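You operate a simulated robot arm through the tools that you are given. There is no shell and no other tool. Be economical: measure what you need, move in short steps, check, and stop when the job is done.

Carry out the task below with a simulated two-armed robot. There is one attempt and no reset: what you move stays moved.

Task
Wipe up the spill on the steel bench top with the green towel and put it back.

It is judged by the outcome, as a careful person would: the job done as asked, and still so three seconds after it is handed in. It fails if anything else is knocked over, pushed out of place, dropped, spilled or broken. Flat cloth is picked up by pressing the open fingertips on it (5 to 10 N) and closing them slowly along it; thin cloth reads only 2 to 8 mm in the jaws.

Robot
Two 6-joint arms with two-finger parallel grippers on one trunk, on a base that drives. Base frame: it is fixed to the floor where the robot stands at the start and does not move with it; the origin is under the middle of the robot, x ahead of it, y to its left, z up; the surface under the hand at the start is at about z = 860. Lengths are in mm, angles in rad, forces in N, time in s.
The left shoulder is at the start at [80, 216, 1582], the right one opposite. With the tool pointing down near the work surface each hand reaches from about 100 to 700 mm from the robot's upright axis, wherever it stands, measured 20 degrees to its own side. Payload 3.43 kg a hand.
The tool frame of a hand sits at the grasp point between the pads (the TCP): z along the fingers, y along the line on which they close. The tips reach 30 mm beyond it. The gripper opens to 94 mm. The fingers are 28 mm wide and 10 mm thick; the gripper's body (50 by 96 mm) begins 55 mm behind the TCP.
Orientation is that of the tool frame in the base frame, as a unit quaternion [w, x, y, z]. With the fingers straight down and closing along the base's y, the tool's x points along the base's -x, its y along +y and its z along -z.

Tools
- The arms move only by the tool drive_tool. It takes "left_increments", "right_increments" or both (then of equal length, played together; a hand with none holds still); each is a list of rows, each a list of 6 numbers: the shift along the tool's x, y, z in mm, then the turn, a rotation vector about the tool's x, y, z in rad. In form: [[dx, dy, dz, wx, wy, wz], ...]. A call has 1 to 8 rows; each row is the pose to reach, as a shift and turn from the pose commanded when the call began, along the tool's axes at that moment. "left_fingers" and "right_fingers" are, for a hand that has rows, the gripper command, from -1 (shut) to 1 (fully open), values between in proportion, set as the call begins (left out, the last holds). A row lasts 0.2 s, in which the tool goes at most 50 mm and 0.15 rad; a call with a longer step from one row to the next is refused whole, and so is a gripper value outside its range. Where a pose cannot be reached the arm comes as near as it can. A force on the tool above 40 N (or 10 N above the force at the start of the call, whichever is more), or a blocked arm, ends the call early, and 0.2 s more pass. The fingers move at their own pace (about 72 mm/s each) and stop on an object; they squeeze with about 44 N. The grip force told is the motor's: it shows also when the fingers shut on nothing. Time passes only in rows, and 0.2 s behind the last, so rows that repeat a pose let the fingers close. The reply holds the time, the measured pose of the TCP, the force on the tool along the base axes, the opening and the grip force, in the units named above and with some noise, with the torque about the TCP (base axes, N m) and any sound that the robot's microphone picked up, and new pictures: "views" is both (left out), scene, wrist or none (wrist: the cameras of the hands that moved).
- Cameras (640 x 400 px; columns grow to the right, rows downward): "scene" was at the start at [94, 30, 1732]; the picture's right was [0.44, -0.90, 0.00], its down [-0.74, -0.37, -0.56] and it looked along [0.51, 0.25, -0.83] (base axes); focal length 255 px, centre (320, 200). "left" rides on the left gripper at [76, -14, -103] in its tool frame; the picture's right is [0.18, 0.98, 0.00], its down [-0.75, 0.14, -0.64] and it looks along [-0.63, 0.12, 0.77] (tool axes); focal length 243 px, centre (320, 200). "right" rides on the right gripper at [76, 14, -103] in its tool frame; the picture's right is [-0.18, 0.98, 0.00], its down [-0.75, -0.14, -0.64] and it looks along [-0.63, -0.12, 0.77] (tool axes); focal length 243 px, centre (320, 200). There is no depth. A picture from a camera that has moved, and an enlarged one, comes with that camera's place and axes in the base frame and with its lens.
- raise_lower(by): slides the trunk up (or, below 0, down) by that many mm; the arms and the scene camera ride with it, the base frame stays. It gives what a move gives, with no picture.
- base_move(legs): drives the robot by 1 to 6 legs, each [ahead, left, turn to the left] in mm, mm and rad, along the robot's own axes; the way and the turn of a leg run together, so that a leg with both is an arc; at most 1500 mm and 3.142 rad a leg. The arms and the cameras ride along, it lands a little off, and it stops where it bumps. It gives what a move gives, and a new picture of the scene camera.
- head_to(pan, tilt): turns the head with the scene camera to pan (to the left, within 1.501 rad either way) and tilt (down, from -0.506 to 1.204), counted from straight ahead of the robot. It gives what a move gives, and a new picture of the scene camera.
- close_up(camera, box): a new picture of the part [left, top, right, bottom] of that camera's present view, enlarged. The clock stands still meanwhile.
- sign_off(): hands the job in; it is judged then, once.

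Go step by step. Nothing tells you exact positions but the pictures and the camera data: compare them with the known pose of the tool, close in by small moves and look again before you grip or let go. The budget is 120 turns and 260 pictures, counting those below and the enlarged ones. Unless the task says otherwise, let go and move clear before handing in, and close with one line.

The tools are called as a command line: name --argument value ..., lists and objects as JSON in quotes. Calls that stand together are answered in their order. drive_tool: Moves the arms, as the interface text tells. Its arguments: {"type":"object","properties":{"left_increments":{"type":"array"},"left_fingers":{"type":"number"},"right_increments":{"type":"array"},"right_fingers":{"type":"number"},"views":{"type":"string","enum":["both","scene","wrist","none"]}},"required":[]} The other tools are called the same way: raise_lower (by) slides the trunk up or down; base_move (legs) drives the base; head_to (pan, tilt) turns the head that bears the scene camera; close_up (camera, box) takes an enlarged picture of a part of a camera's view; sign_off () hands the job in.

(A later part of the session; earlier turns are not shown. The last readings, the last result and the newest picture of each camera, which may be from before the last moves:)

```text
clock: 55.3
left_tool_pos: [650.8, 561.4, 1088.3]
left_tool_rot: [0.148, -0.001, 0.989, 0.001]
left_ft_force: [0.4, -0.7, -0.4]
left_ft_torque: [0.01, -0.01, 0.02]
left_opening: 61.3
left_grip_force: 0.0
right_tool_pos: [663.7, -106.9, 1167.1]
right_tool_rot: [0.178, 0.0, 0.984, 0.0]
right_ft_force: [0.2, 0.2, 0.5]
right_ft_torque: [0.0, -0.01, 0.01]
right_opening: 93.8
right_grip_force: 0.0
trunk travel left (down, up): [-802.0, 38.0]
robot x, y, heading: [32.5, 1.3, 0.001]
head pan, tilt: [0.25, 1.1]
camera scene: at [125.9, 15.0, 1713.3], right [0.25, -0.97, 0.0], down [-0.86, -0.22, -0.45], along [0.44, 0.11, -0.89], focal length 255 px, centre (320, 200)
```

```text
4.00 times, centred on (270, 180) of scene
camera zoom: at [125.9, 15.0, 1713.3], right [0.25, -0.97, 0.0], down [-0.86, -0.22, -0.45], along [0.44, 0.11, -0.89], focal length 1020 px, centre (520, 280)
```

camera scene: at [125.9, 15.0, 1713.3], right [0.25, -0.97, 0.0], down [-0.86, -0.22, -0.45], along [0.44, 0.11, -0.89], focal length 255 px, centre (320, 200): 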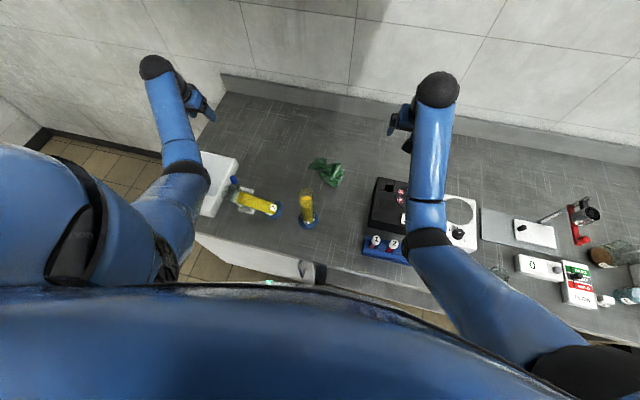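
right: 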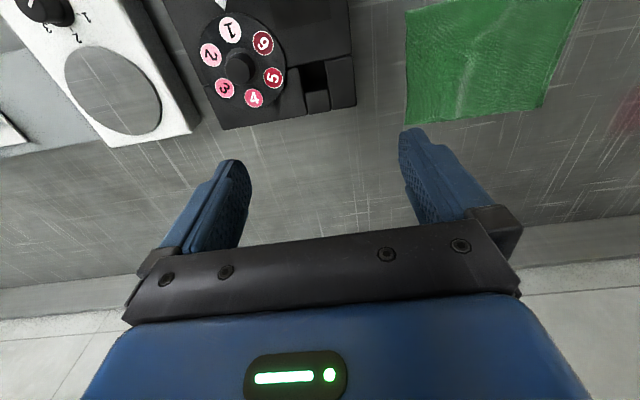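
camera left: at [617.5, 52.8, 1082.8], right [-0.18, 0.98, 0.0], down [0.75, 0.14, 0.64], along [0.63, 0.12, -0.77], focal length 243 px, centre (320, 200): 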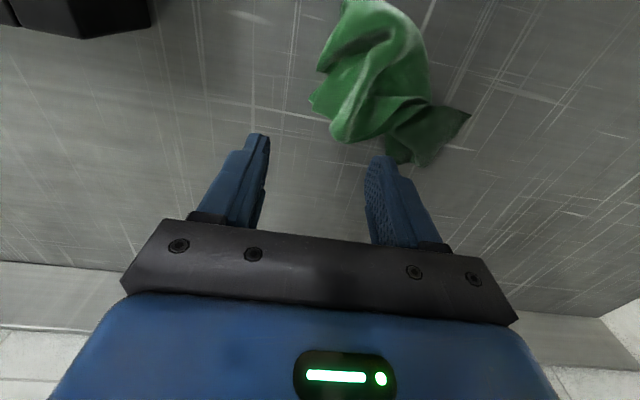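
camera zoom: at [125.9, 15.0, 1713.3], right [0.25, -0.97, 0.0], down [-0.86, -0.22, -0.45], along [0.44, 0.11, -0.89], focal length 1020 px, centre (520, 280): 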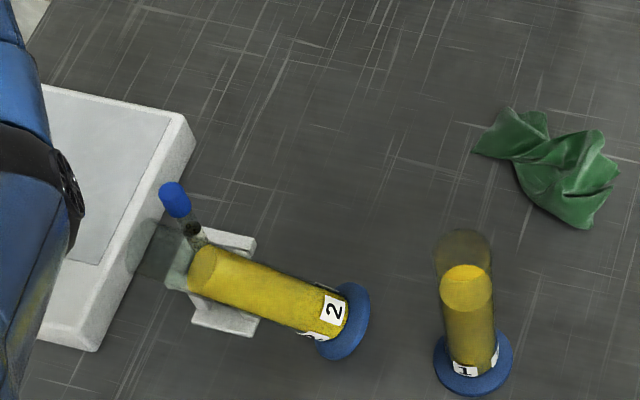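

Now it's clear: cylinder 2 leans about 45° toward +y onto the white holder, with its base still near (456, 258). To measure it I'll turn the left hand 90°, so its camera looks back along −y, from above the white box.

drive_tool --left_increments '[[0, 0, 0, 0, 0.1, 0], [0, 0, 0, 0, 0.2, 0], [0, 0, 0, 0, 0.297, 0]]' --views "none"

drive_tool --left_increments '[[15, 0, 0, 0, 0, 0.14], [35, 0, 0, 0, 0, 0.28], [55, -5, 0, 0, 0, 0.42], [75, -10, 0, 0, 0, 0.56], [95, -15, 5, 0, 0, 0.7], [110, -20, 5, 0, 0, 0.84], [120, -25, 5, 0, 0, 0.98], [130, -25, 5, 0, 0, 1.12]]' --views "none"

```text
clock: 56.1
left_tool_pos: [650.1, 559.2, 1089.9]
left_tool_rot: [0.0, 0.001, 1.0, 0.001]
left_ft_force: [0.5, 0.0, -0.4]
left_ft_torque: [0.0, 0.0, 0.0]
left_opening: 61.2
left_grip_force: 0.0
right_tool_pos: [664.2, -105.3, 1166.1]
right_tool_rot: [0.179, 0.0, 0.984, 0.0]
right_ft_force: [0.3, -0.7, 0.2]
right_ft_torque: [0.05, 0.03, -0.02]
right_opening: 93.8
right_grip_force: 0.1
trunk travel left (down, up): [-802.0, 38.0]
robot x, y, heading: [34.5, -3.8, 0.001]
head pan, tilt: [0.25, 1.1]
```

```text
clock: 57.9
left_tool_pos: [525.2, 539.8, 1076.8]
left_tool_rot: [0.001, 0.532, 0.846, 0.002]
left_ft_force: [0.3, 0.0, 0.1]
left_ft_torque: [0.03, 0.0, -0.03]
left_opening: 61.3
left_grip_force: 0.1
left hand out of reach, approached as far as the arm can: row 7, 8
right_tool_pos: [663.2, -106.1, 1166.4]
right_tool_rot: [0.179, 0.0, 0.984, 0.0]
right_ft_force: [-0.3, 0.1, -0.1]
right_ft_torque: [0.01, -0.02, -0.01]
right_opening: 94.1
right_grip_force: 0.1
trunk travel left (down, up): [-802.0, 38.0]
robot x, y, heading: [35.9, 1.4, 0.0]
head pan, tilt: [0.25, 1.1]
```

drive_tool --left_increments '[[0, 0, 8, 0, 0, 0.15], [0, 0, 16, 0, 0, 0.3], [0, 0, 20, 0, 0, 0.45]]' --views "both"

close_up --camera "left" --box '[160, 0, 480, 200]'

```text
clock: 58.7
left_tool_pos: [526.5, 537.0, 1057.3]
left_tool_rot: [0.001, 0.708, 0.706, 0.002]
left_ft_force: [-0.2, 0.0, 0.9]
left_ft_torque: [0.02, 0.01, -0.01]
left_opening: 61.2
left_grip_force: 0.0
right_tool_pos: [664.1, -104.8, 1166.0]
right_tool_rot: [0.179, 0.0, 0.984, 0.0]
right_ft_force: [0.3, -1.0, 0.0]
right_ft_torque: [0.0, 0.01, -0.02]
right_opening: 94.1
right_grip_force: 0.1
trunk travel left (down, up): [-802.0, 38.0]
robot x, y, heading: [35.8, -2.6, -0.002]
head pan, tilt: [0.25, 1.1]
camera scene: at [125.9, 14.2, 1713.4], right [0.25, -0.97, 0.0], down [-0.86, -0.22, -0.45], along [0.44, 0.11, -0.89], focal length 255 px, centre (320, 200)
camera left: at [511.5, 613.8, 1159.5], right [0.98, 0.18, 0.0], down [0.14, -0.76, 0.64], along [0.12, -0.63, -0.77], focal length 243 px, centre (320, 200)
```

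scene: 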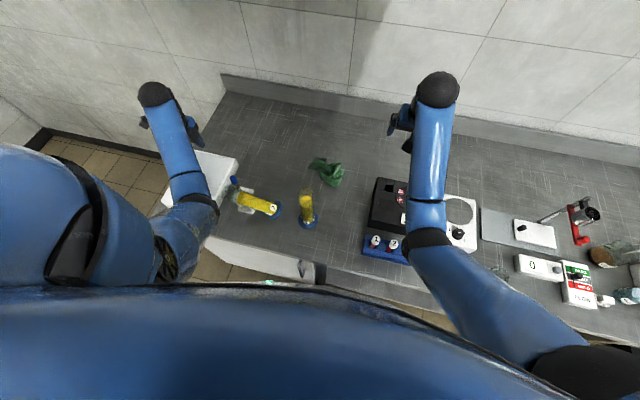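
left: 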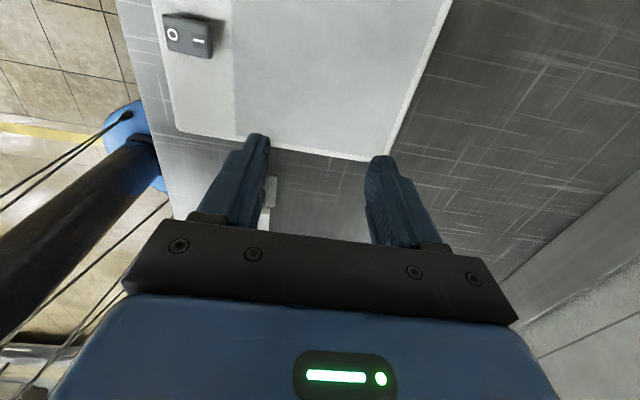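

```text
2.00 times, centred on (320, 100) of left
camera zoom: at [511.5, 613.8, 1159.5], right [0.98, 0.18, 0.0], down [0.14, -0.76, 0.64], along [0.12, -0.63, -0.77], focal length 485 px, centre (320, 400)
```

zoom: 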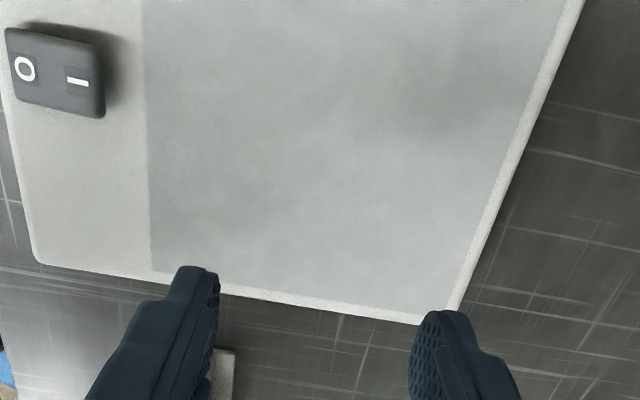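

The hand hides the tube from this angle. My new plan is to grip the tube end-on from its mouth, with the tool along its axis, and tilt it upright, so the hand ends above it and clear of cylinder 1. I'll turn the hand back first.

drive_tool --left_increments '[[0, 0, 0, 0, 0, -0.14], [0, 0, 0, 0, 0, -0.28], [0, 0, 0, 0, 0, -0.42], [0, 0, 0, 0, 0, -0.56], [0, 0, 0, 0, 0, -0.7], [0, 0, 0, 0, 0, -0.84], [0, 0, 0, 0, 0, -0.98], [0, 0, 0, 0, 0, -1.12]]' --views "none"

drive_tool --left_increments '[[0, 0, 0, 0, 0, -0.12], [0, 0, 0, 0, 0, -0.25], [0, 0, 0, 0, 0, -0.35], [0, 0, 0, 0, 0, -0.45]]' --views "wrist"

```text
clock: 60.5
left_tool_pos: [525.4, 538.4, 1056.5]
left_tool_rot: [0.001, 0.222, 0.975, 0.001]
left_ft_force: [0.1, 0.3, -0.3]
left_ft_torque: [-0.01, 0.01, 0.03]
left_opening: 61.1
left_grip_force: 0.0
right_tool_pos: [663.5, -106.0, 1165.3]
right_tool_rot: [0.178, 0.0, 0.984, 0.0]
right_ft_force: [-0.5, 0.9, 0.1]
right_ft_torque: [-0.03, -0.03, 0.0]
right_opening: 94.0
right_grip_force: 0.0
trunk travel left (down, up): [-802.0, 38.0]
robot x, y, heading: [34.0, 2.7, -0.001]
head pan, tilt: [0.25, 1.1]
```

```text
clock: 61.5
left_tool_pos: [526.9, 539.0, 1057.1]
left_tool_rot: [0.003, -0.001, 1.0, 0.001]
left_ft_force: [0.4, -0.6, -0.4]
left_ft_torque: [-0.01, 0.02, 0.02]
left_opening: 60.9
left_grip_force: 0.1
right_tool_pos: [663.9, -105.2, 1165.3]
right_tool_rot: [0.179, -0.001, 0.984, 0.0]
right_ft_force: [-0.3, -0.1, 0.1]
right_ft_torque: [0.0, 0.03, 0.02]
right_opening: 93.9
right_grip_force: 0.1
trunk travel left (down, up): [-802.0, 38.0]
robot x, y, heading: [36.1, 2.0, -0.002]
head pan, tilt: [0.25, 1.1]
camera left: at [449.5, 523.9, 1159.1], right [-0.19, 0.98, 0.0], down [0.75, 0.14, 0.64], along [0.63, 0.12, -0.76], focal length 243 px, centre (320, 200)
```

left: 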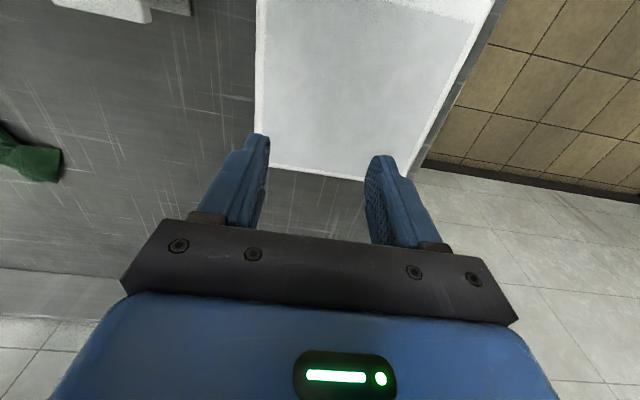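

drive_tool --left_increments '[[10, 0, 0, 0.13, 0, 0], [20, 0, -5, 0.26, 0, 0], [40, -5, -10, 0.39, 0, 0], [60, -10, -15, 0.52, 0, 0], [80, -15, -20, 0.65, 0, 0], [95, -20, -22, 0.76, 0, 0]]' --left_fingers 0.8 --views "both"

```text
clock: 62.9
left_tool_pos: [477.2, 577.1, 1039.0]
left_tool_rot: [0.002, 0.001, 0.934, -0.358]
left_ft_force: [-0.4, 1.2, -0.2]
left_ft_torque: [0.01, -0.01, -0.03]
left_opening: 84.7
left_grip_force: 0.1
left hand out of reach, approached as far as the arm can: row 2, 3, 4, 5, 6
right_tool_pos: [663.8, -105.1, 1166.2]
right_tool_rot: [0.179, 0.0, 0.984, -0.001]
right_ft_force: [-0.3, 0.0, 0.9]
right_ft_torque: [0.02, -0.02, 0.03]
right_opening: 94.2
right_grip_force: 0.1
trunk travel left (down, up): [-802.0, 38.0]
robot x, y, heading: [34.6, 5.2, 0.004]
head pan, tilt: [0.25, 1.1]
camera scene: at [125.5, 15.5, 1713.4], right [0.25, -0.97, 0.0], down [-0.86, -0.22, -0.45], along [0.44, 0.11, -0.89], focal length 255 px, centre (320, 200)
camera left: at [400.7, 635.7, 1123.9], right [-0.18, 0.73, -0.66], down [0.75, 0.54, 0.39], along [0.63, -0.43, -0.65], focal length 243 px, centre (320, 200)
```

scene: 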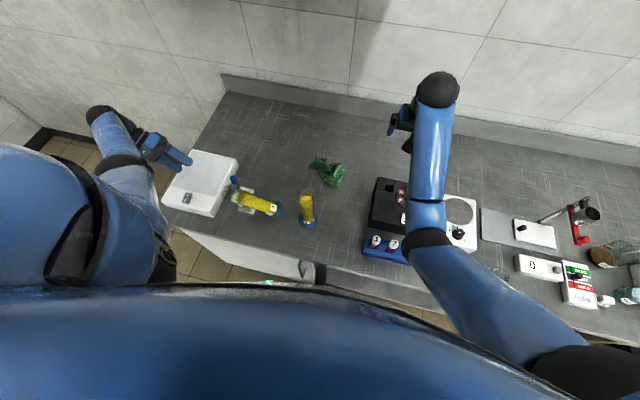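
left: 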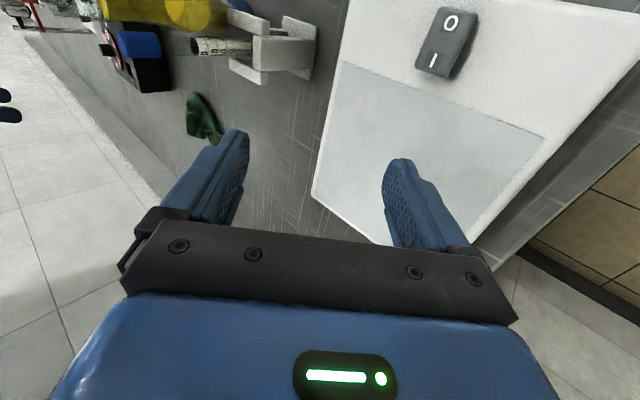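

This view shows the holder, the blue-capped tool and the tube. I'll zoom in to measure.

close_up --camera "left" --box '[20, 0, 340, 150]'

```text
2.00 times, centred on (180, 75) of left
camera zoom: at [400.7, 635.7, 1123.9], right [-0.18, 0.73, -0.66], down [0.75, 0.54, 0.39], along [0.63, -0.43, -0.65], focal length 485 px, centre (600, 450)
```

zoom: 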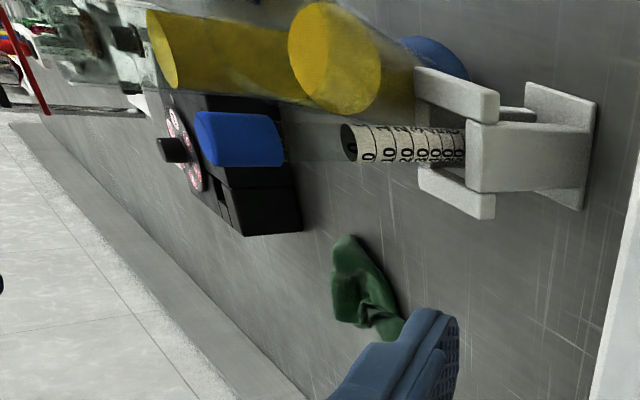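

Geometry of the tipped tube: base near (456, 260), mouth about (415, 390, 1045), leaning 40°. To line the left hand with it I need the shoulder farther left and back, so I'll drive back 150 and left 300.

base_move --legs '[[-150, 0, 0], [0, 300, 0]]'

```text
clock: 65.9
left_tool_pos: [324.3, 874.8, 1040.0]
left_tool_rot: [0.002, 0.001, 0.935, -0.356]
left_ft_force: [-0.6, 0.2, -0.8]
left_ft_torque: [0.01, -0.02, 0.02]
left_opening: 84.6
left_grip_force: 0.1
right_tool_pos: [511.8, 191.0, 1165.8]
right_tool_rot: [0.178, 0.001, 0.984, 0.0]
right_ft_force: [0.1, 0.1, 0.6]
right_ft_torque: [0.02, -0.02, 0.04]
right_opening: 94.1
right_grip_force: 0.1
trunk travel left (down, up): [-802.0, 38.0]
robot x, y, heading: [-114.6, 300.0, 0.0]
head pan, tilt: [0.25, 1.1]
camera scene: at [-27.4, 310.2, 1713.5], right [0.25, -0.97, 0.0], down [-0.86, -0.22, -0.45], along [0.44, 0.11, -0.89], focal length 255 px, centre (320, 200)
```

scene: 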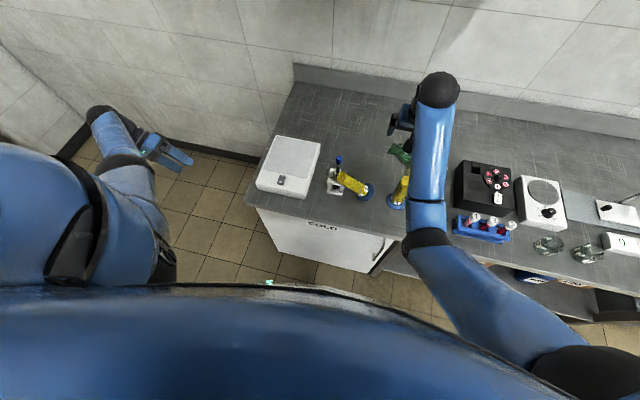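

The tube is in clear view. I'll move the right hand out of the way to the right, and bring the left hand toward the tube mouth along its axis.

drive_tool --right_increments '[[0, -30, 0, 0, 0, 0], [0, -60, 0, 0, 0, 0], [0, -90, 0, 0, 0, 0], [0, -120, 0, 0, 0, 0], [0, -150, 0, 0, 0, 0], [0, -180, 0, 0, 0, 0], [0, -200, 0, 0, 0, 0]]' --left_increments '[[-9, -32, 24, 0, -0.03, -0.033], [-18, -63, 47, -0.01, -0.06, -0.066], [-26, -95, 71, -0.01, -0.09, -0.1], [-35, -126, 94, -0.02, -0.12, -0.13], [-44, -158, 118, -0.02, -0.15, -0.165], [-52, -190, 141, -0.03, -0.18, -0.2], [-61, -221, 165, -0.03, -0.207, -0.23]]' --views "both"

```text
clock: 67.5
left_tool_pos: [385.7, 598.5, 1063.0]
left_tool_rot: [0.057, -0.143, 0.928, -0.34]
left_ft_force: [0.0, -0.3, -0.4]
left_ft_torque: [0.01, 0.0, 0.0]
left_opening: 84.6
left_grip_force: 0.0
left hand out of reach, approached as far as the arm can: row 1, 2, 3, 4, 5, 6
right_tool_pos: [508.8, -9.8, 1167.1]
right_tool_rot: [0.178, 0.001, 0.984, 0.0]
right_ft_force: [-0.6, 0.0, 0.0]
right_ft_torque: [0.0, -0.03, -0.02]
right_opening: 94.2
right_grip_force: 0.0
trunk travel left (down, up): [-802.0, 38.0]
robot x, y, heading: [-121.1, 301.9, -0.004]
head pan, tilt: [0.25, 1.1]
camera scene: at [-27.1, 312.5, 1713.4], right [0.25, -0.97, 0.0], down [-0.86, -0.22, -0.45], along [0.44, 0.11, -0.89], focal length 255 px, centre (320, 200)
camera right: at [402.8, 3.3, 1235.0], right [0.17, 0.98, 0.07], down [0.48, -0.14, 0.87], along [0.86, -0.12, -0.5], focal length 243 px, centre (320, 200)
camera left: at [296.0, 628.0, 1148.9], right [-0.4, 0.66, -0.64], down [0.56, 0.73, 0.4], along [0.73, -0.19, -0.66], focal length 243 px, centre (320, 200)
```

scene: 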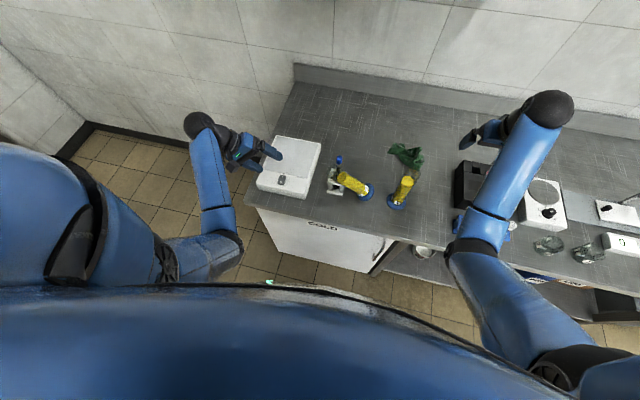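
right: 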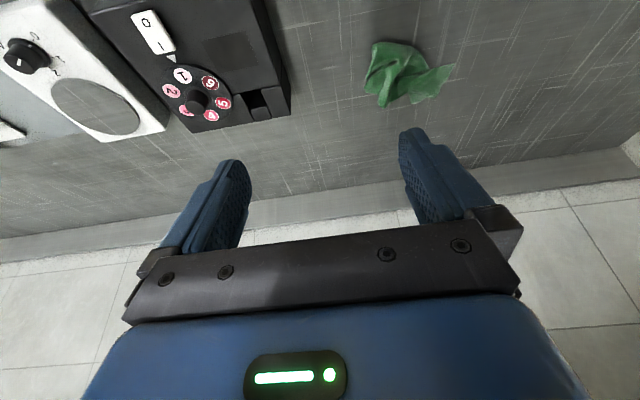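
left: 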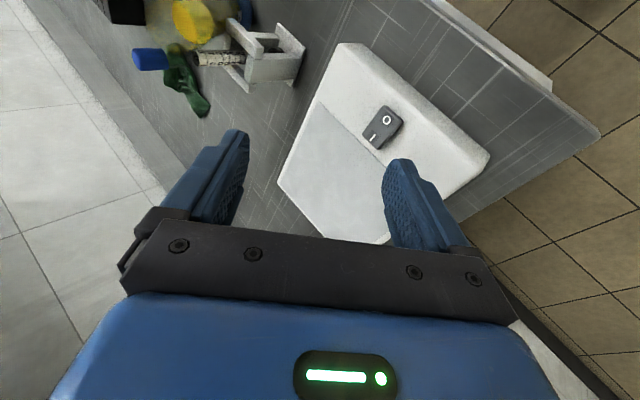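

close_up --camera "scene" --box '[300, 140, 428, 220]'

close_up --camera "left" --box '[60, 0, 320, 130]'

```text
5.00 times, centred on (364, 180) of scene
camera zoom: at [-27.1, 312.5, 1713.4], right [0.25, -0.97, 0.0], down [-0.86, -0.22, -0.45], along [0.44, 0.11, -0.89], focal length 1274 px, centre (100, 300)
```

zoom: 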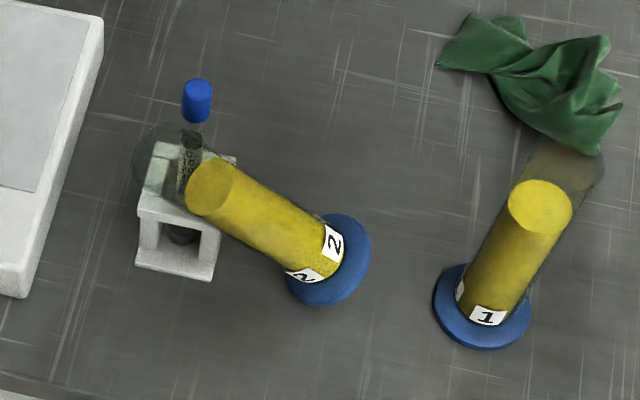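

```text
2.46 times, centred on (190, 65) of left
camera zoom: at [296.0, 628.0, 1148.9], right [-0.4, 0.66, -0.64], down [0.56, 0.73, 0.4], along [0.73, -0.19, -0.66], focal length 597 px, centre (640, 532)
```

zoom: 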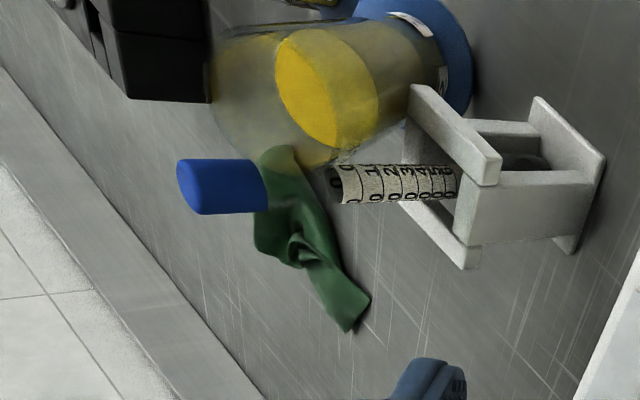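

Triangulated again: tube mouth (418, 388, 1034), axis (−0.13, 0.67, 0.73). I'll move the hand to a standoff 80 mm beyond the mouth, aligned with the axis and fully open.

drive_tool --left_increments '[[6, -35, 20, 0, 0, 0], [13, -70, 40, 0, 0, 0], [20, -105, 60, 0, 0, 0], [26.7, -139, 78.5, 0, 0, 0]]' --left_fingers 1 --views "both"

close_up --camera "scene" --box '[260, 110, 420, 210]'

```text
clock: 68.5
left_tool_pos: [409.1, 443.6, 1094.6]
left_tool_rot: [0.056, -0.143, 0.928, -0.34]
left_ft_force: [1.1, 0.2, 0.3]
left_ft_torque: [0.01, 0.04, -0.04]
left_opening: 94.2
left_grip_force: 0.1
right_tool_pos: [509.9, -8.4, 1166.4]
right_tool_rot: [0.179, 0.001, 0.984, 0.0]
right_ft_force: [0.1, -0.5, 0.2]
right_ft_torque: [-0.01, 0.03, -0.03]
right_opening: 94.3
right_grip_force: 0.0
trunk travel left (down, up): [-802.0, 38.0]
robot x, y, heading: [-114.8, 301.0, -0.008]
head pan, tilt: [0.25, 1.1]
camera scene: at [-26.4, 313.4, 1713.4], right [0.25, -0.97, 0.0], down [-0.86, -0.22, -0.45], along [0.44, 0.11, -0.89], focal length 255 px, centre (320, 200)
camera left: at [318.2, 471.6, 1180.9], right [-0.4, 0.66, -0.64], down [0.56, 0.73, 0.4], along [0.73, -0.19, -0.66], focal length 243 px, centre (320, 200)
```

scene: 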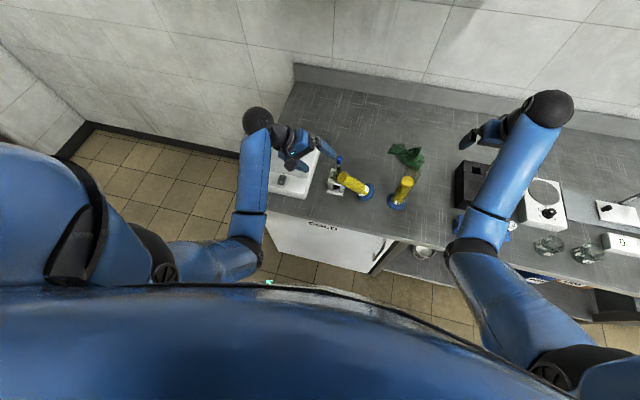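
left: 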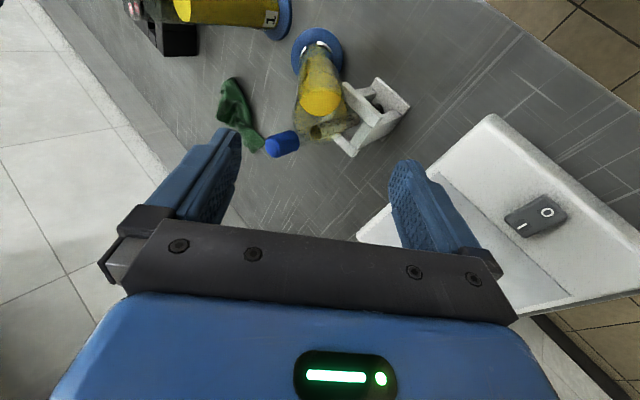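

```text
4.00 times, centred on (340, 160) of scene
camera zoom: at [-26.4, 313.4, 1713.4], right [0.25, -0.97, 0.0], down [-0.86, -0.22, -0.45], along [0.44, 0.11, -0.89], focal length 1020 px, centre (240, 360)
```

zoom: 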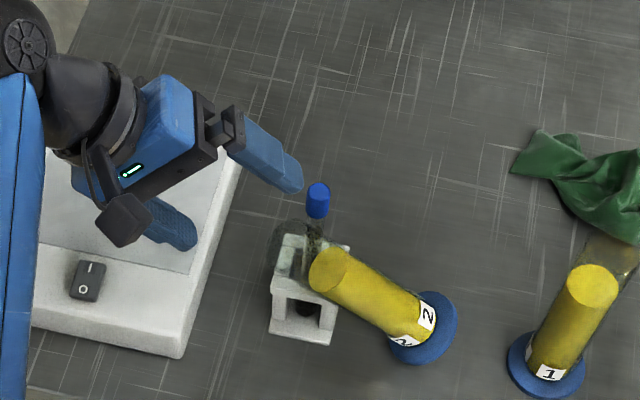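

The hand is aligned. I'll narrow the jaws to about 66 mm and advance in stages, biased slightly to −x to keep clear of the blue cap.

drive_tool --left_increments '[[5, -1, 15, 0, 0, 0], [10, -2, 30, 0, 0, 0], [12, -2.4, 45, 0, 0, 0]]' --left_fingers 0.4 --views "wrist"

close_up --camera "left" --box '[160, 40, 480, 240]'

close_up --camera "scene" --box '[280, 130, 400, 205]'

```text
clock: 69.3
left_tool_pos: [407.1, 411.0, 1058.8]
left_tool_rot: [0.057, -0.143, 0.928, -0.34]
left_ft_force: [-0.1, 0.1, -0.2]
left_ft_torque: [-0.03, 0.01, 0.02]
left_opening: 65.9
left_grip_force: 0.0
right_tool_pos: [509.9, -9.8, 1166.8]
right_tool_rot: [0.179, 0.001, 0.984, -0.001]
right_ft_force: [-1.0, 0.2, -0.4]
right_ft_torque: [-0.02, -0.03, 0.0]
right_opening: 94.1
right_grip_force: 0.1
trunk travel left (down, up): [-802.0, 38.0]
robot x, y, heading: [-116.3, 300.0, -0.002]
head pan, tilt: [0.25, 1.1]
camera left: at [316.2, 440.0, 1146.8], right [-0.4, 0.66, -0.64], down [0.56, 0.73, 0.4], along [0.73, -0.19, -0.66], focal length 243 px, centre (320, 200)
```

left: 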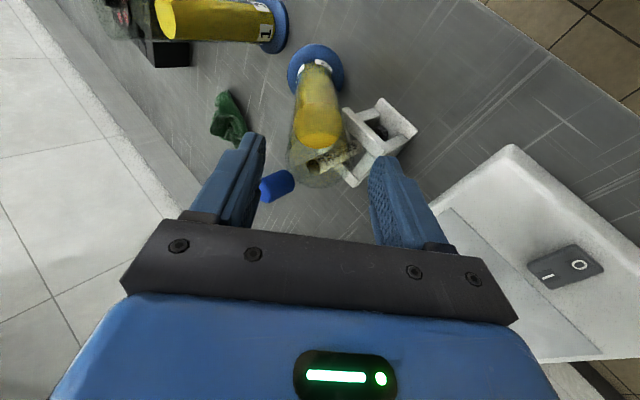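

```text
2.00 times, centred on (320, 140) of left
camera zoom: at [316.2, 440.0, 1146.8], right [-0.4, 0.66, -0.64], down [0.56, 0.73, 0.4], along [0.73, -0.19, -0.66], focal length 485 px, centre (320, 320)
```

zoom: 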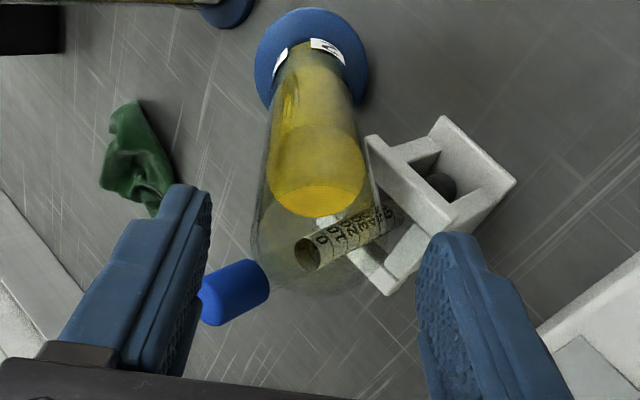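

```text
5.33 times, centred on (340, 168) of scene
camera zoom: at [-26.5, 313.7, 1713.4], right [0.25, -0.97, 0.0], down [-0.86, -0.22, -0.45], along [0.44, 0.11, -0.89], focal length 1359 px, centre (213, 373)
```

zoom: 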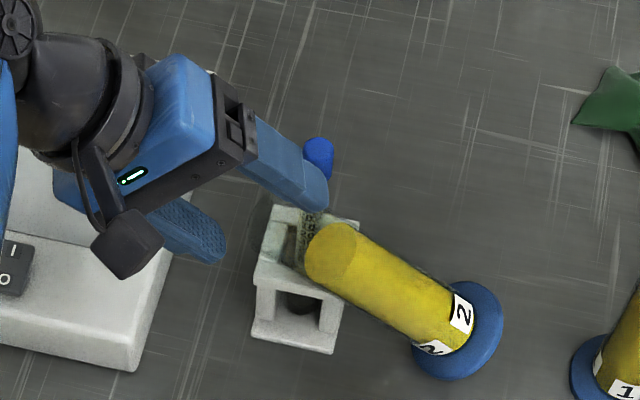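

The fingers straddle the tube in line with its axis and the blue cap lies beyond the upper finger. I'll turn slightly away from the cap and advance the last 29 mm.

drive_tool --left_increments '[[0, 0, 8, 0, 0.04, 0], [0, 0, 16, 0, 0.08, 0], [0, 0, 24, 0, 0.08, 0], [0, 0, 29, 0, 0.08, 0]]' --views "wrist"

close_up --camera "left" --box '[160, 40, 480, 240]'

close_up --camera "scene" --box '[280, 130, 400, 205]'

```text
clock: 70.3
left_tool_pos: [412.5, 392.9, 1038.3]
left_tool_rot: [0.02, -0.128, 0.93, -0.344]
left_ft_force: [-0.7, -1.0, 0.2]
left_ft_torque: [0.02, -0.01, 0.04]
left_opening: 65.9
left_grip_force: 0.0
right_tool_pos: [508.8, -9.4, 1167.3]
right_tool_rot: [0.179, 0.001, 0.984, 0.0]
right_ft_force: [-0.4, -0.1, -0.3]
right_ft_torque: [-0.04, 0.0, 0.01]
right_opening: 93.8
right_grip_force: 0.1
trunk travel left (down, up): [-802.0, 38.0]
robot x, y, heading: [-117.7, 296.7, 0.001]
head pan, tilt: [0.25, 1.1]
camera left: at [329.1, 428.1, 1129.7], right [-0.4, 0.67, -0.63], down [0.62, 0.7, 0.36], along [0.68, -0.24, -0.69], focal length 243 px, centre (320, 200)
```

left: 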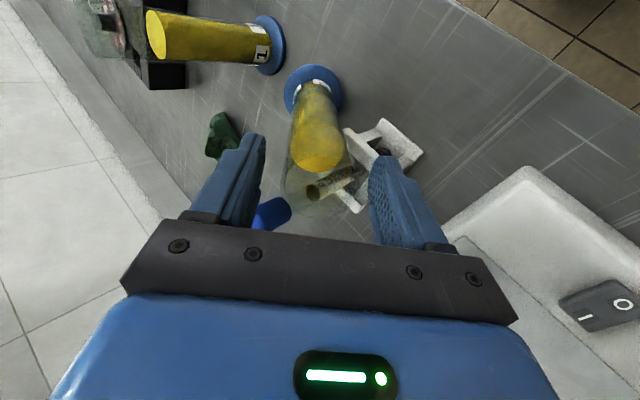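

```text
2.00 times, centred on (320, 140) of left
camera zoom: at [329.1, 428.1, 1129.7], right [-0.4, 0.67, -0.63], down [0.62, 0.7, 0.36], along [0.68, -0.24, -0.69], focal length 485 px, centre (320, 320)
```

zoom: 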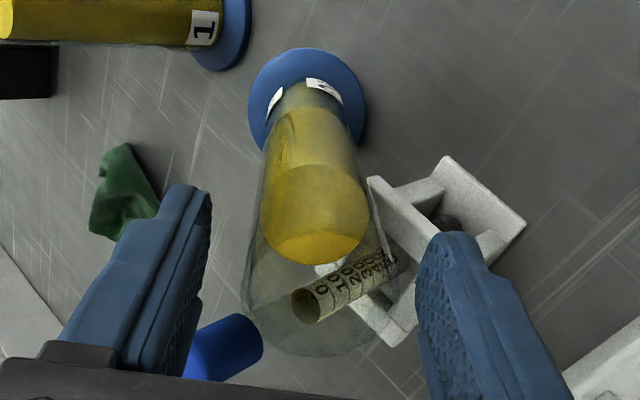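

```text
5.33 times, centred on (340, 168) of scene
camera zoom: at [-27.0, 314.1, 1713.4], right [0.25, -0.97, 0.0], down [-0.86, -0.22, -0.45], along [0.44, 0.11, -0.89], focal length 1359 px, centre (213, 373)
```

zoom: 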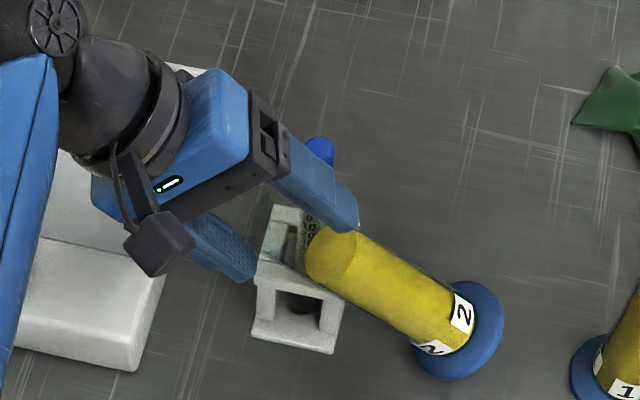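

The tube mouth sits right between the fingers, in line with them. I'll close gently in stages.

drive_tool --left_increments '[[0, 0, 0, 0, 0, 0], [0, 0, 0, 0, 0, 0]]' --left_fingers 0.1 --views "none"

drive_tool --left_increments '[[0, 0, 0, 0, 0, 0], [0, 0, 0, 0, 0, 0]]' --left_fingers 0.0 --views "wrist"

```text
clock: 70.9
left_tool_pos: [412.4, 393.8, 1037.2]
left_tool_rot: [0.018, -0.129, 0.929, -0.345]
left_ft_force: [1.1, 0.3, 0.3]
left_ft_torque: [0.01, -0.02, 0.0]
left_opening: 51.7
left_grip_force: 0.1
right_tool_pos: [509.3, -9.6, 1166.3]
right_tool_rot: [0.178, 0.001, 0.984, 0.0]
right_ft_force: [-0.2, 0.1, 1.0]
right_ft_torque: [0.03, -0.04, -0.03]
right_opening: 94.2
right_grip_force: 0.0
trunk travel left (down, up): [-802.0, 38.0]
robot x, y, heading: [-116.1, 301.7, 0.001]
head pan, tilt: [0.25, 1.1]
```

```text
clock: 71.5
left_tool_pos: [412.2, 393.4, 1037.6]
left_tool_rot: [0.018, -0.129, 0.929, -0.345]
left_ft_force: [-1.4, 0.8, 0.0]
left_ft_torque: [-0.04, 0.0, -0.05]
left_opening: 47.6
left_grip_force: 0.1
right_tool_pos: [508.6, -8.8, 1166.0]
right_tool_rot: [0.179, 0.001, 0.984, 0.0]
right_ft_force: [0.4, 0.5, 0.2]
right_ft_torque: [0.05, 0.0, -0.02]
right_opening: 94.0
right_grip_force: 0.1
trunk travel left (down, up): [-802.0, 38.0]
robot x, y, heading: [-117.3, 300.0, -0.002]
head pan, tilt: [0.25, 1.1]
camera left: at [329.2, 428.3, 1129.6], right [-0.4, 0.67, -0.63], down [0.62, 0.7, 0.36], along [0.68, -0.24, -0.69], focal length 243 px, centre (320, 200)
```

left: 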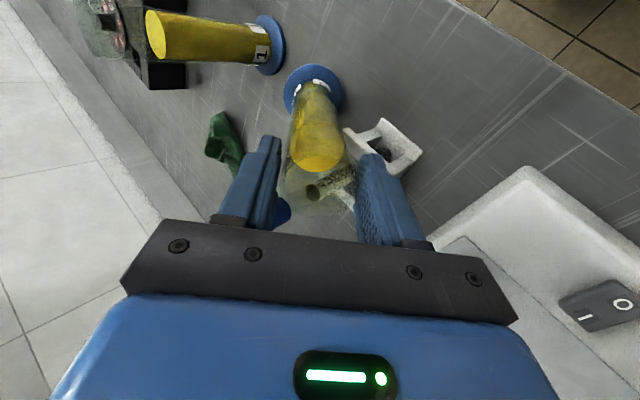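

drive_tool --left_increments '[[0, 0, 0, 0, 0, 0], [0, 0, 0, 0, 0, 0]]' --left_fingers -0.12 --views "none"

drive_tool --left_increments '[[0, 0, 0, 0, 0, 0], [0, 0, 0, 0, 0, 0]]' --left_fingers -0.3 --views "wrist"

close_up --camera "left" --box '[160, 40, 480, 240]'

```text
clock: 72.1
left_tool_pos: [412.6, 393.6, 1037.9]
left_tool_rot: [0.02, -0.13, 0.929, -0.345]
left_ft_force: [-0.2, -0.7, 0.4]
left_ft_torque: [-0.26, 0.0, 0.01]
left_opening: 44.5
left_grip_force: 44.0
right_tool_pos: [510.3, -9.4, 1166.9]
right_tool_rot: [0.179, 0.0, 0.984, 0.0]
right_ft_force: [-0.9, -1.1, -0.2]
right_ft_torque: [0.0, 0.0, 0.0]
right_opening: 93.8
right_grip_force: 0.1
trunk travel left (down, up): [-802.0, 38.0]
robot x, y, heading: [-119.8, 299.2, -0.002]
head pan, tilt: [0.25, 1.1]
```

```text
clock: 72.7
left_tool_pos: [411.9, 392.4, 1038.2]
left_tool_rot: [0.019, -0.129, 0.93, -0.345]
left_ft_force: [0.1, -2.3, 0.8]
left_ft_torque: [-0.57, -0.11, -0.03]
left_opening: 44.7
left_grip_force: 43.6
right_tool_pos: [508.9, -9.2, 1166.6]
right_tool_rot: [0.179, 0.001, 0.984, -0.001]
right_ft_force: [0.5, 0.4, 0.1]
right_ft_torque: [0.01, -0.01, -0.02]
right_opening: 94.3
right_grip_force: 0.1
trunk travel left (down, up): [-802.0, 38.0]
robot x, y, heading: [-118.4, 299.9, 0.002]
head pan, tilt: [0.25, 1.1]
camera left: at [329.3, 427.8, 1129.9], right [-0.4, 0.67, -0.63], down [0.62, 0.7, 0.36], along [0.68, -0.24, -0.69], focal length 243 px, centre (320, 200)
```

left: 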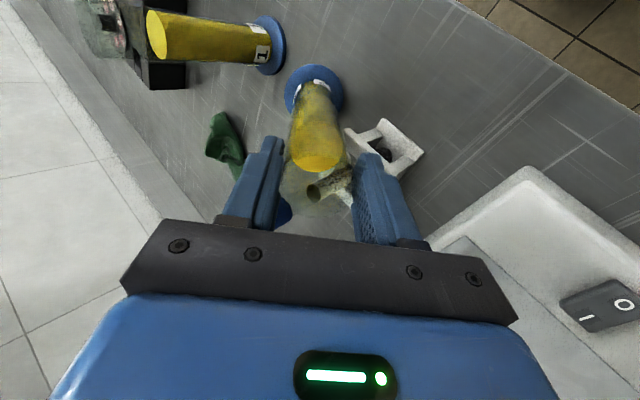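

```text
2.00 times, centred on (320, 140) of left
camera zoom: at [329.3, 427.8, 1129.9], right [-0.4, 0.67, -0.63], down [0.62, 0.7, 0.36], along [0.68, -0.24, -0.69], focal length 485 px, centre (320, 320)
```

zoom: 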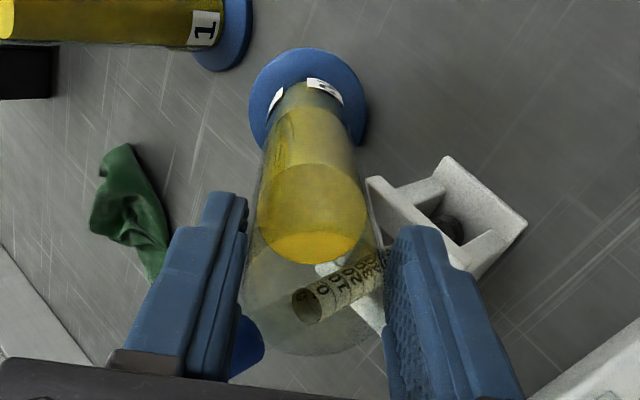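

The tube is gripped at 44.7 mm. First I'll lift it 25 mm along its own axis and check.

drive_tool --left_increments '[[0, 0, -6, 0, 0, 0], [0, 0, -12, 0, 0, 0], [0, 0, -19, 0, 0, 0], [0, 0, -25, 0, 0, 0]]' --views "wrist"

close_up --camera "scene" --box '[280, 130, 400, 205]'

```text
clock: 73.7
left_tool_pos: [409.8, 408.2, 1058.3]
left_tool_rot: [0.019, -0.129, 0.929, -0.345]
left_ft_force: [-0.7, -4.8, -2.3]
left_ft_torque: [-0.22, 0.08, -0.09]
left_opening: 44.2
left_grip_force: 44.5
right_tool_pos: [510.4, -10.0, 1165.3]
right_tool_rot: [0.179, 0.001, 0.984, -0.001]
right_ft_force: [0.5, -0.2, 0.7]
right_ft_torque: [-0.05, 0.01, 0.0]
right_opening: 94.3
right_grip_force: 0.1
trunk travel left (down, up): [-802.0, 38.0]
robot x, y, heading: [-119.0, 304.0, -0.003]
head pan, tilt: [0.25, 1.1]
camera left: at [326.7, 444.0, 1149.4], right [-0.4, 0.67, -0.62], down [0.62, 0.7, 0.36], along [0.68, -0.24, -0.69], focal length 243 px, centre (320, 200)
```

left: 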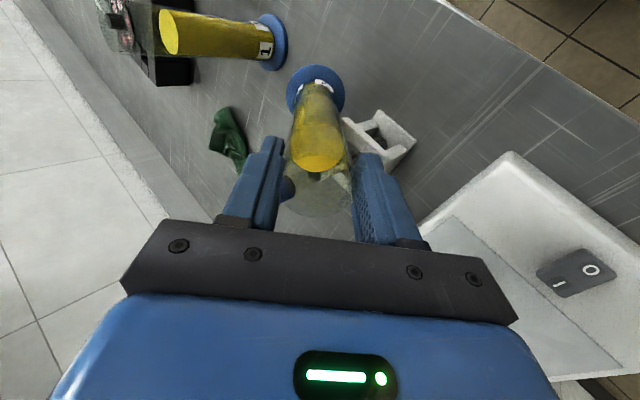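

```text
5.33 times, centred on (340, 168) of scene
camera zoom: at [-26.2, 313.0, 1713.3], right [0.25, -0.97, 0.0], down [-0.86, -0.22, -0.45], along [0.44, 0.11, -0.89], focal length 1359 px, centre (213, 373)
```

zoom: 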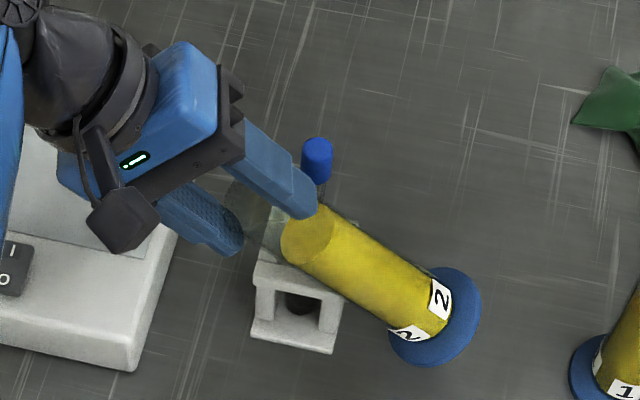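

The cylinder lifts with the hand and the blue-capped tool stays put. Now I'll swing it upright along the planned arc.

drive_tool --left_increments '[[-0.3, -28.4, 4.4, -0.117, -0.01, 0], [-1.5, -54.3, 13.1, -0.233, -0.02, 0], [-1.9, -79.6, 23.9, -0.35, -0.03, 0], [-3.3, -104.3, 38.3, -0.467, -0.04, 0], [-4.1, -127.9, 54.4, -0.583, -0.05, 0], [-5.1, -151.3, 71.6, -0.7, -0.06, 0]]' --views "both"

close_up --camera "scene" --box '[280, 120, 440, 220]'

```text
clock: 75.1
left_tool_pos: [457.9, 251.7, 1100.1]
left_tool_rot: [0.001, -0.138, 0.99, 0.001]
left_ft_force: [0.2, 0.2, -4.1]
left_ft_torque: [0.01, 0.07, -0.01]
left_opening: 44.2
left_grip_force: 43.5
right_tool_pos: [511.1, -11.3, 1164.1]
right_tool_rot: [0.179, 0.0, 0.984, 0.001]
right_ft_force: [0.1, -0.5, 0.3]
right_ft_torque: [0.01, -0.01, -0.01]
right_opening: 94.0
right_grip_force: 0.0
trunk travel left (down, up): [-802.0, 38.0]
robot x, y, heading: [-117.8, 299.6, -0.001]
head pan, tilt: [0.25, 1.1]
camera scene: at [-25.2, 311.0, 1713.3], right [0.25, -0.97, 0.0], down [-0.86, -0.22, -0.45], along [0.44, 0.11, -0.89], focal length 255 px, centre (320, 200)
camera left: at [388.2, 216.5, 1203.0], right [-0.45, 0.89, 0.0], down [0.69, 0.34, 0.64], along [0.58, 0.29, -0.77], focal length 243 px, centre (320, 200)
```

scene: 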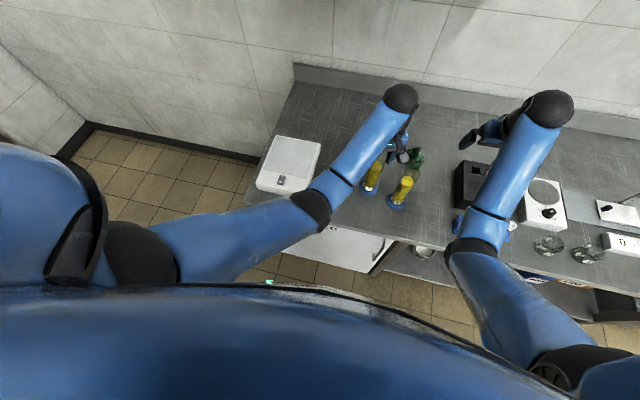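
left: 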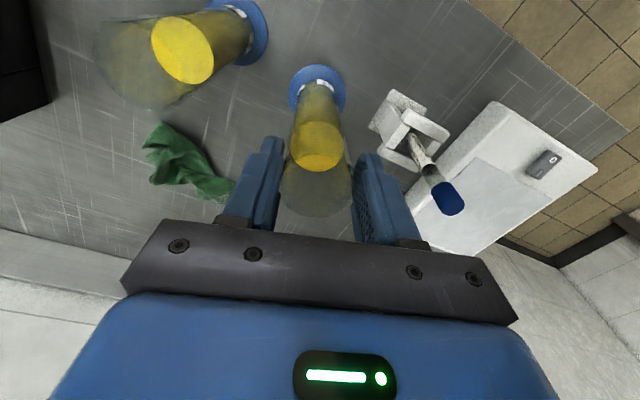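

```text
4.00 times, centred on (360, 170) of scene
camera zoom: at [-25.2, 311.0, 1713.3], right [0.25, -0.97, 0.0], down [-0.86, -0.22, -0.45], along [0.44, 0.11, -0.89], focal length 1020 px, centre (160, 320)
```

zoom: 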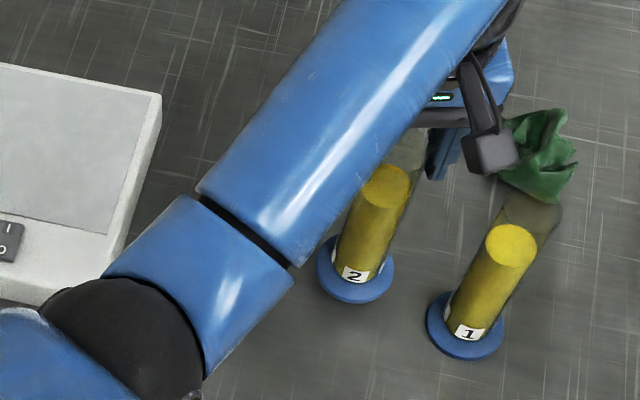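

It's upright over its original spot. I'll lower it slowly until the base touches, moving about 8 mm toward the robot as the base looks slightly far.

drive_tool --left_increments '[[4, 1, 5, 0, 0, 0], [8, 2, 10, 0, 0, 0], [8, 2, 14, 0, 0, 0], [8, 2, 17, 0, 0, 0]]' --views "wrist"

close_up --camera "scene" --box '[320, 130, 440, 205]'

```text
clock: 76.1
left_tool_pos: [450.1, 254.3, 1084.1]
left_tool_rot: [0.002, -0.138, 0.99, -0.001]
left_ft_force: [-0.8, 0.2, -4.0]
left_ft_torque: [-0.06, 0.08, 0.01]
left_opening: 43.9
left_grip_force: 43.8
right_tool_pos: [509.9, -9.1, 1166.7]
right_tool_rot: [0.179, 0.001, 0.984, 0.0]
right_ft_force: [0.3, 0.8, -0.6]
right_ft_torque: [-0.01, -0.01, 0.03]
right_opening: 94.2
right_grip_force: 0.0
trunk travel left (down, up): [-802.0, 38.0]
robot x, y, heading: [-120.1, 300.0, -0.004]
head pan, tilt: [0.25, 1.1]
camera left: at [380.2, 219.7, 1185.7], right [-0.45, 0.89, 0.0], down [0.68, 0.34, 0.64], along [0.58, 0.28, -0.77], focal length 243 px, centre (320, 200)
```

left: 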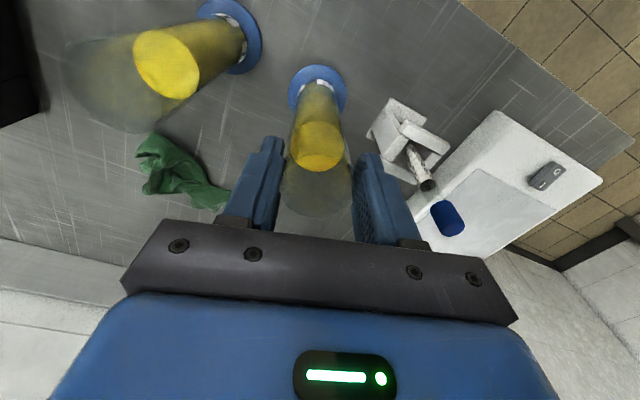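

```text
5.33 times, centred on (380, 168) of scene
camera zoom: at [-25.8, 314.6, 1713.3], right [0.25, -0.97, 0.0], down [-0.86, -0.22, -0.45], along [0.44, 0.11, -0.89], focal length 1359 px, centre (0, 373)
```

zoom: 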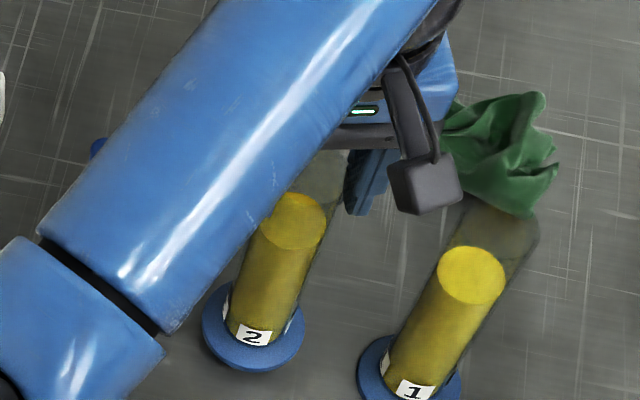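

drive_tool --left_increments '[[0, 0, 2, 0, 0, 0], [0, 0, 4, 0, 0, 0], [0, 0, 5, 0, 0, 0]]' --views "none"

```text
clock: 76.9
left_tool_pos: [450.4, 255.2, 1077.6]
left_tool_rot: [0.0, -0.139, 0.99, -0.001]
left_ft_force: [-0.1, -0.3, -3.9]
left_ft_torque: [-0.02, 0.03, 0.01]
left_opening: 44.1
left_grip_force: 43.7
right_tool_pos: [511.2, -8.6, 1166.0]
right_tool_rot: [0.179, 0.001, 0.984, 0.0]
right_ft_force: [-0.7, -0.3, -0.8]
right_ft_torque: [-0.03, 0.02, 0.03]
right_opening: 94.2
right_grip_force: 0.0
trunk travel left (down, up): [-802.0, 38.0]
robot x, y, heading: [-114.2, 305.8, -0.0]
head pan, tilt: [0.25, 1.1]
```

drive_tool --left_increments '[[0, 0, 2, 0, 0, 0], [0, 0, 4, 0, 0, 0]]' --views "none"

close_up --camera "scene" --box '[320, 130, 440, 205]'

```text
clock: 77.5
left_tool_pos: [449.3, 253.2, 1073.6]
left_tool_rot: [0.0, -0.138, 0.99, -0.002]
left_ft_force: [-0.4, 0.3, -4.2]
left_ft_torque: [0.02, 0.05, -0.02]
left_opening: 44.3
left_grip_force: 43.9
right_tool_pos: [510.1, -8.8, 1166.1]
right_tool_rot: [0.179, 0.001, 0.984, 0.0]
right_ft_force: [-0.4, -0.4, 0.4]
right_ft_torque: [-0.03, 0.02, 0.0]
right_opening: 93.8
right_grip_force: 0.0
trunk travel left (down, up): [-802.0, 38.0]
robot x, y, heading: [-116.9, 302.8, -0.0]
head pan, tilt: [0.25, 1.1]
```

```text
5.33 times, centred on (380, 168) of scene
camera zoom: at [-25.8, 314.0, 1713.3], right [0.25, -0.97, 0.0], down [-0.86, -0.22, -0.45], along [0.44, 0.11, -0.89], focal length 1359 px, centre (0, 373)
```

zoom: 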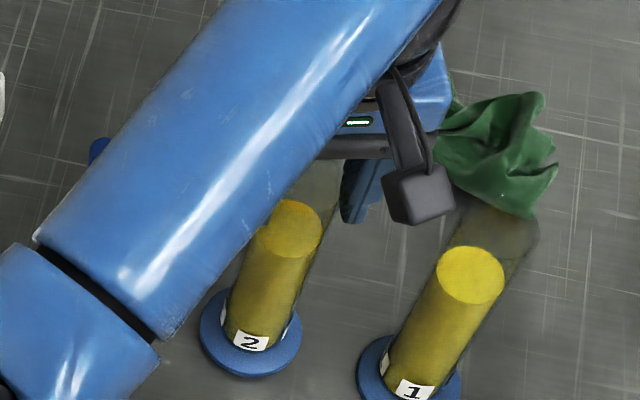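

The base hasn't touched yet and the tube hangs about 4° off vertical. I'll correct that tilt first.

drive_tool --left_increments '[[-1.5, 0, -4, 0.005, 0.037, 0], [-2.9, -0.8, -4, 0.01, 0.075, 0], [-2.9, -0.8, -4, 0.01, 0.075, 0]]' --views "none"

close_up --camera "scene" --box '[320, 130, 440, 205]'

```text
clock: 78.3
left_tool_pos: [454.7, 254.3, 1077.4]
left_tool_rot: [-0.036, -0.138, 0.99, -0.011]
left_ft_force: [-0.8, -0.9, -3.6]
left_ft_torque: [0.0, -0.03, -0.02]
left_opening: 44.3
left_grip_force: 43.8
right_tool_pos: [510.5, -8.4, 1167.1]
right_tool_rot: [0.179, 0.0, 0.984, 0.0]
right_ft_force: [-0.7, 0.0, 0.4]
right_ft_torque: [0.02, 0.03, 0.01]
right_opening: 93.9
right_grip_force: 0.0
trunk travel left (down, up): [-802.0, 38.0]
robot x, y, heading: [-115.4, 301.8, 0.0]
head pan, tilt: [0.25, 1.1]
```

```text
5.33 times, centred on (380, 168) of scene
camera zoom: at [-26.0, 314.0, 1713.3], right [0.25, -0.97, 0.0], down [-0.86, -0.22, -0.45], along [0.44, 0.11, -0.89], focal length 1359 px, centre (0, 373)
```

zoom: 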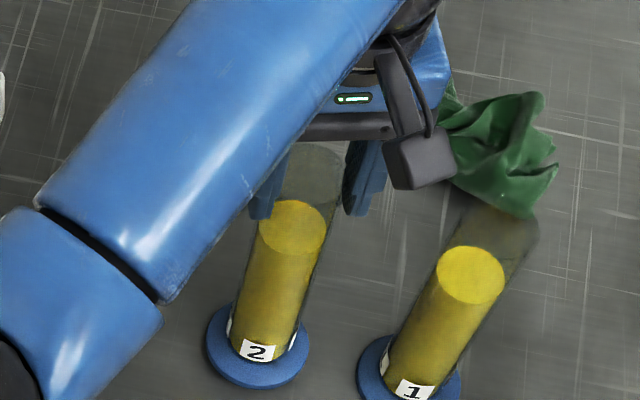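

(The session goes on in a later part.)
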